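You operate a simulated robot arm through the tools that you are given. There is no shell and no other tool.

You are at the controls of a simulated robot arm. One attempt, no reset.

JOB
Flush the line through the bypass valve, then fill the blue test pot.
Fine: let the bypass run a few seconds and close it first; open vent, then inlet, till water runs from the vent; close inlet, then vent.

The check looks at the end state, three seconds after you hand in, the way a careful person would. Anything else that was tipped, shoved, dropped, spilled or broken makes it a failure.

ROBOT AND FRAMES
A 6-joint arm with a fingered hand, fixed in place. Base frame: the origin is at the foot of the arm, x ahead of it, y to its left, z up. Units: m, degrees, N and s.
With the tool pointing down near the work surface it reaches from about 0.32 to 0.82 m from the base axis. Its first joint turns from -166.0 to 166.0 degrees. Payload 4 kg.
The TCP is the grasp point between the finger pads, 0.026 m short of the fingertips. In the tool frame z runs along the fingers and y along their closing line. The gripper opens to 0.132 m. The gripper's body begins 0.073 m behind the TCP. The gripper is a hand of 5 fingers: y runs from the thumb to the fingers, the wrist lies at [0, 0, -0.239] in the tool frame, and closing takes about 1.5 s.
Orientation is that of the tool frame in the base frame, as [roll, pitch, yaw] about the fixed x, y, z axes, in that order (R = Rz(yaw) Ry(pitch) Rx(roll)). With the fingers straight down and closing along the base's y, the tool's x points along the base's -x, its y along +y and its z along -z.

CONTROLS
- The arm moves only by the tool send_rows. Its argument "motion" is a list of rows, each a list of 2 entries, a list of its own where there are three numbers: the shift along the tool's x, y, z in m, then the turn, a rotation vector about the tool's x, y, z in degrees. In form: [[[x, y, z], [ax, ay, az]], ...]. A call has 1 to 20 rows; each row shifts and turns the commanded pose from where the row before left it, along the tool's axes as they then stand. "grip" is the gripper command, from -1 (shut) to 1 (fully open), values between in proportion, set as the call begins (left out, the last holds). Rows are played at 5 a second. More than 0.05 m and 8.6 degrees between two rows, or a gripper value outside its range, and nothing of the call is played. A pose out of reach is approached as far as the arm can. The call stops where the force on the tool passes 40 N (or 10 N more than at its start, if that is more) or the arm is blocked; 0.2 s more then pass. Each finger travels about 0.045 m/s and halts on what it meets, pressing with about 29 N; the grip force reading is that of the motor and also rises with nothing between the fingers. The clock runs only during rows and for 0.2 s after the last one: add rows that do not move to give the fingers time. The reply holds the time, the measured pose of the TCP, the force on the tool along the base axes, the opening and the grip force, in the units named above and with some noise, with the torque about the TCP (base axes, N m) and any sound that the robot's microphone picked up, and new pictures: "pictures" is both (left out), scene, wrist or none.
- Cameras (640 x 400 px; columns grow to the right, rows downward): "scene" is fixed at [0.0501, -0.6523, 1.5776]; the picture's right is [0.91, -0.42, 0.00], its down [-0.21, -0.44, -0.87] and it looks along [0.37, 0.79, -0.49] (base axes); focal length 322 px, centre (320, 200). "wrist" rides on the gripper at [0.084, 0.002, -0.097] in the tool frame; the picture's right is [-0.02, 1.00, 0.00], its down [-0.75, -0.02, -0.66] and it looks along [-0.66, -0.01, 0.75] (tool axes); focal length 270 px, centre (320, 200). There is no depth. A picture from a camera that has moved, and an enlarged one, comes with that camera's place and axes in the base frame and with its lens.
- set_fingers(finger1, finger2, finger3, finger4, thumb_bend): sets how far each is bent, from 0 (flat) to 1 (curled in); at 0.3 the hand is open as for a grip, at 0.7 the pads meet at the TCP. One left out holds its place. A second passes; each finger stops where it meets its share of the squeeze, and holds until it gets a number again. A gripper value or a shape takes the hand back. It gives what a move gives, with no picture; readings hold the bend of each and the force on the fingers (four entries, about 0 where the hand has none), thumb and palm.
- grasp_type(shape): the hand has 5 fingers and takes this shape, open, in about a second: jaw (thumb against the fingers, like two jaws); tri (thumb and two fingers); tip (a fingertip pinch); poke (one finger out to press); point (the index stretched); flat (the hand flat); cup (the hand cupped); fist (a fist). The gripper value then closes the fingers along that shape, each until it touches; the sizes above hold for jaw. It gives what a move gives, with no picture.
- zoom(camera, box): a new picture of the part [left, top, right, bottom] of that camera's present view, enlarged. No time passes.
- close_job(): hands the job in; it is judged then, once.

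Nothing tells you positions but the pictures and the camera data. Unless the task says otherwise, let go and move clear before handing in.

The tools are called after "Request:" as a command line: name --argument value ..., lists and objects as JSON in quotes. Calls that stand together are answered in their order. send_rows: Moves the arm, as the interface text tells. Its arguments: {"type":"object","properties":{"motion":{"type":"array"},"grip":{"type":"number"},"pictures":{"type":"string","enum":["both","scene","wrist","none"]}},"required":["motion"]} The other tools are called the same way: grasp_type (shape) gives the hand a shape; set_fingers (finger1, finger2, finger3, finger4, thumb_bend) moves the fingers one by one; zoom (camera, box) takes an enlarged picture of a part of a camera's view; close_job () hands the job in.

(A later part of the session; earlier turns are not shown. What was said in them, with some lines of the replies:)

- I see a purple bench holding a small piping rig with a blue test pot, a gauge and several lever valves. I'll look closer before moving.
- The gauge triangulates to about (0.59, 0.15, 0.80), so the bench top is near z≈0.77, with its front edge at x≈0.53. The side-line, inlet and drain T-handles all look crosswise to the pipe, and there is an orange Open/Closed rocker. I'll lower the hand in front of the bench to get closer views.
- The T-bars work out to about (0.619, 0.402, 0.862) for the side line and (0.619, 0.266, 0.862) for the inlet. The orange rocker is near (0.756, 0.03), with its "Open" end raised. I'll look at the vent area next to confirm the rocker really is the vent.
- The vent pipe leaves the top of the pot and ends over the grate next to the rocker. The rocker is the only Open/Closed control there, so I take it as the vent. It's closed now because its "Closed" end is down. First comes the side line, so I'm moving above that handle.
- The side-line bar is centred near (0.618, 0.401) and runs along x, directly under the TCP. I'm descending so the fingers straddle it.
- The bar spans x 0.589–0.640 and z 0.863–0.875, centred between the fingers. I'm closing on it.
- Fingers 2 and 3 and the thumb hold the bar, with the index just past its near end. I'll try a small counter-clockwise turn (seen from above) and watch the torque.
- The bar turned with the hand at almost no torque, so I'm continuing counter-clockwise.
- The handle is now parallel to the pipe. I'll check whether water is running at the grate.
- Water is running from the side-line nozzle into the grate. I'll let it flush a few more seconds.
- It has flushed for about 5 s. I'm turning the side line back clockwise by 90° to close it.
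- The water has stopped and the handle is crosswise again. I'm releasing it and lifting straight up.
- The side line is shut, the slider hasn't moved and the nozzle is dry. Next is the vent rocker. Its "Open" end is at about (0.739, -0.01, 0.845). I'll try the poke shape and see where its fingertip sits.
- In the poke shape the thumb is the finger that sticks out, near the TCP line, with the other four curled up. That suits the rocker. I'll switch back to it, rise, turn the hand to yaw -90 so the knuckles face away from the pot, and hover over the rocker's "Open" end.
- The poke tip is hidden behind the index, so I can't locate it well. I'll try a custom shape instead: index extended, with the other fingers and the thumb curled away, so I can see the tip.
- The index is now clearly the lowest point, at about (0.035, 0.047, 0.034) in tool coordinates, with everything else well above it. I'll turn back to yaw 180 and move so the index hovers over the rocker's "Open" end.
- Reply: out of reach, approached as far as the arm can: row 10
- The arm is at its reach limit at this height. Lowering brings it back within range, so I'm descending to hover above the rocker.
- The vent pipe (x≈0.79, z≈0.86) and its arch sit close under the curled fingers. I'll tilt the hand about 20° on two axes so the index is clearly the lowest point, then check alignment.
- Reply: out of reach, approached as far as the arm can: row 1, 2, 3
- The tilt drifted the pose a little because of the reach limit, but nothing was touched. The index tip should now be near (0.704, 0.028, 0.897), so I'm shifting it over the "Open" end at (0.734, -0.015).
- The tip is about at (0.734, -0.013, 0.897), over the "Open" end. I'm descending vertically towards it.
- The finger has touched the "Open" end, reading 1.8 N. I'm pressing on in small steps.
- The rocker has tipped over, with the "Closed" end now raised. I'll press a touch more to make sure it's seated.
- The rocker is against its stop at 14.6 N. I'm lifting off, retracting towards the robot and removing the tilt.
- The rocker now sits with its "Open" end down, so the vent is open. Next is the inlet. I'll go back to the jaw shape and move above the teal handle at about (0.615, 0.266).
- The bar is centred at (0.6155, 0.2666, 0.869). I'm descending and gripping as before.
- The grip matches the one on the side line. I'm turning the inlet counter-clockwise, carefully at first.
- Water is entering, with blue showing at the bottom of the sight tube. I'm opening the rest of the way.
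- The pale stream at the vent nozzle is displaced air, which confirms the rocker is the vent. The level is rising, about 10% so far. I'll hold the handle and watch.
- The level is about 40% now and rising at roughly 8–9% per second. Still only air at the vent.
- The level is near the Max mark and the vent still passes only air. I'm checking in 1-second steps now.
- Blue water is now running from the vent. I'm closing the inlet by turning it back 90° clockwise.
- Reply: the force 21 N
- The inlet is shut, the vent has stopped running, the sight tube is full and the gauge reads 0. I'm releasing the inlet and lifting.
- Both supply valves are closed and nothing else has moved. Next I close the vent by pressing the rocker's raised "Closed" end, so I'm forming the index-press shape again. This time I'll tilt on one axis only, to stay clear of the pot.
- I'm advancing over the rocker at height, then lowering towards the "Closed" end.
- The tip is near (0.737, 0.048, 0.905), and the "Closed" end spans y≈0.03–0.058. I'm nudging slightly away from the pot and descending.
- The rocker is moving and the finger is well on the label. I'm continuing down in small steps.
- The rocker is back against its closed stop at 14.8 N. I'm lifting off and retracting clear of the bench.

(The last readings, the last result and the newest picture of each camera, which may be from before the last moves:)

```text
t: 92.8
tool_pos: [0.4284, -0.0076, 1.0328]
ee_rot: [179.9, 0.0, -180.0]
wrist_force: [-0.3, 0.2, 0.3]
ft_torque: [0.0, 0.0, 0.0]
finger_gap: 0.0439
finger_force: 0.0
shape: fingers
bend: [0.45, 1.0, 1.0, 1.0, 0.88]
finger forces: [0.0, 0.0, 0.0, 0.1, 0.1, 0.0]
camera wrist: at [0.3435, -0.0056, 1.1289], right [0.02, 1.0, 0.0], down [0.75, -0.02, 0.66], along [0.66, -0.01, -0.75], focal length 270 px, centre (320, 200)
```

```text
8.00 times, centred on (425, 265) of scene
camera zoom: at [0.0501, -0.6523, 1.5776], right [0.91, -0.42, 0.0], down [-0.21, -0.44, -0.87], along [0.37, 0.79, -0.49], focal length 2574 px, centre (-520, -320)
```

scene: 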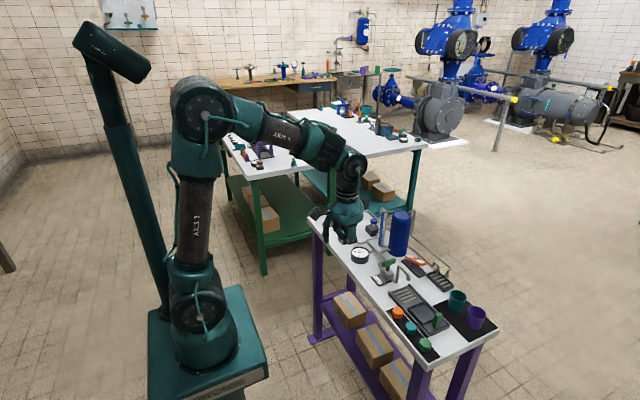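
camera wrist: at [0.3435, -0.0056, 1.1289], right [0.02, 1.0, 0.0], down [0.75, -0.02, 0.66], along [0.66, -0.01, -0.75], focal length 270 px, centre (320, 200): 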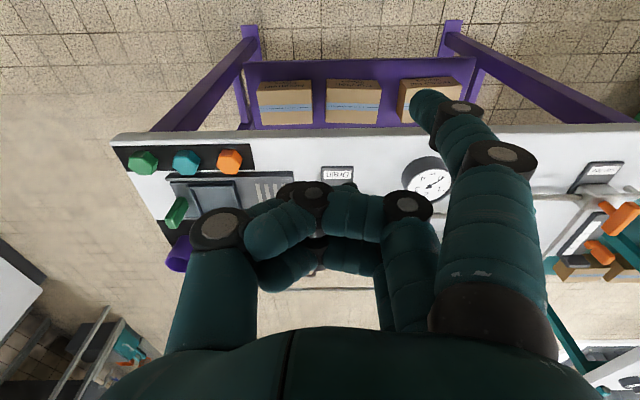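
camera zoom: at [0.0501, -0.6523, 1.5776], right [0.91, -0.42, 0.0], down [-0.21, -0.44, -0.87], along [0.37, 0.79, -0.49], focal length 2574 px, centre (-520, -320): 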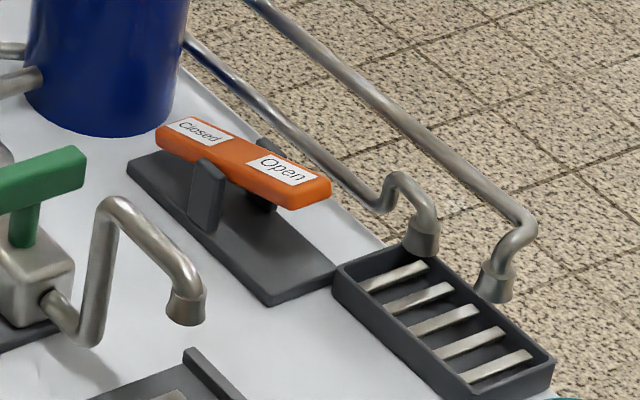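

The rocker matches its original closed position and all the nozzles are dry. I'll move the hand well clear and check the inlet and side-line handles before handing in.

Request:
send_rows --motion '[[[0.01, 0, -0.045], [0, 0, 0]], [[0.01, 0, -0.045], [0, 0, 0]], [[0.01, 0.03, -0.03], [0, 0, 0]], [[0.01, 0.045, -0.01], [0, 0, 0]], [[0.01, 0.045, 0], [0, 0, 0]], [[0, 0.045, 0], [0, 0, 0]], [[0, 0.045, 0], [0, 0, 0]], [[0, 0.045, 0], [0, 0, 0]], [[0, 0.03, 0], [0, 0, 0]], [[0, 0, 0], [0, 0, 0]], [[0, 0, 0], [0, 0, 0]], [[0, 0, 0], [0, 0, 0]], [[0, 0, 0], [0, 0, 0]]]' --grip 1 --pictures "both"

Request:
zoom --camera "scene" --box '[310, 190, 450, 290]'

Request:
zoom --camera "wrist" --box '[190, 110, 440, 280]'

Request:
zoom --camera "scene" --box '[380, 260, 510, 370]'

```text
t: 95.6
tool_pos: [0.3778, 0.2765, 1.1618]
ee_rot: [179.9, 0.0, -180.0]
wrist_force: [0.0, 0.0, 0.6]
ft_torque: [0.01, -0.02, -0.01]
finger_gap: 0.1317
finger_force: 0.2
shape: jaw
bend: [0.3, 0.3, 0.3, 0.3, 0.3]
finger forces: [0.0, 0.0, 0.1, 0.0, 0.0, 0.0]
camera wrist: at [0.2944, 0.2791, 1.2586], right [0.02, 1.0, 0.0], down [0.75, -0.02, 0.66], along [0.66, -0.01, -0.75], focal length 270 px, centre (320, 200)
```

scene: 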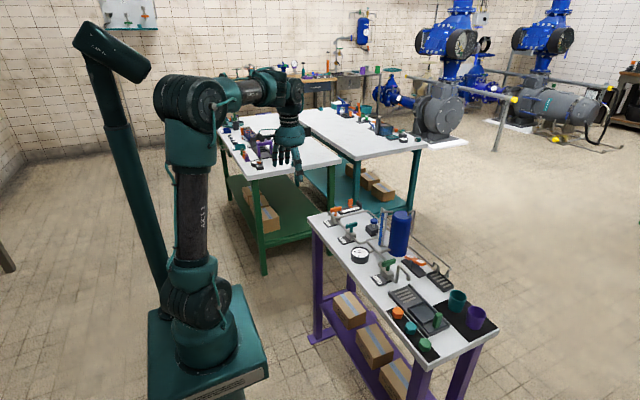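
wrist: 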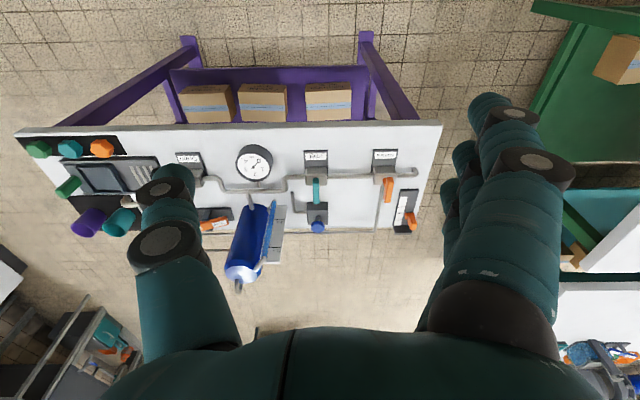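

```text
4.00 times, centred on (380, 240) of scene
camera zoom: at [0.0501, -0.6523, 1.5776], right [0.91, -0.42, 0.0], down [-0.21, -0.44, -0.87], along [0.37, 0.79, -0.49], focal length 1287 px, centre (80, 40)
```

zoom: 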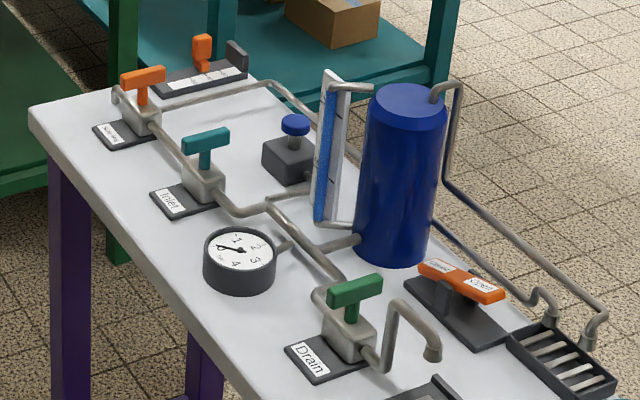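

```text
2.35 times, centred on (315, 195) of wrist
camera zoom: at [0.2944, 0.2791, 1.2586], right [0.02, 1.0, 0.0], down [0.75, -0.02, 0.66], along [0.66, -0.01, -0.75], focal length 636 px, centre (332, 212)
```

zoom: 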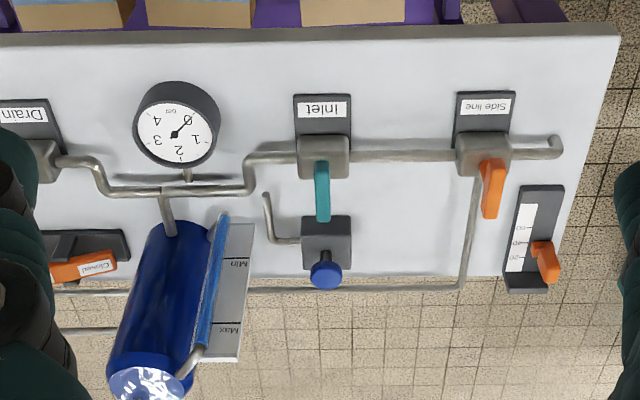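

```text
3.64 times, centred on (445, 315) of scene
camera zoom: at [0.0501, -0.6523, 1.5776], right [0.91, -0.42, 0.0], down [-0.21, -0.44, -0.87], along [0.37, 0.79, -0.49], focal length 1170 px, centre (-134, -218)
```

zoom: 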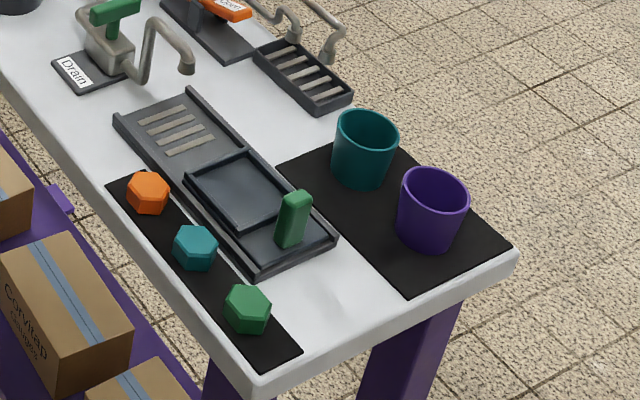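

The pot is full: the sight tube reads to the top and the gauge is at 0. The side line, inlet and vent are closed, nothing is dripping and everything else is where it started. The hand is open and clear, so I'm handing in.

Request:
close_job

```text
The job is handed in.
```

The line is flushed and the blue test pot is full. I've handed the job in, but the result of the check hasn't come back.

- **Flush:** I opened the side-line (bypass) valve, let water run into the grate for about 5 seconds, and closed it before touching anything else.
- **Fill:** I opened the vent, then the inlet, and the pot filled in about 12 seconds. When water ran from the vent I closed the inlet, then the vent.
- **End state:** The side line, inlet and vent are closed, all the nozzles are dry, and the gauge reads 0. The level reads at the top of the sight tube, at or just past the Max mark, because I filled until water ran from the vent.

The vent control has no "Vent" label, so I took the orange Open/Closed rocker to be it. Air came out of the vent pipe once the inlet was open, and water once the pot was full, which confirmed it.

Nothing else on the bench looks moved or spilled in the last pictures, and the hand is open and clear of the bench.
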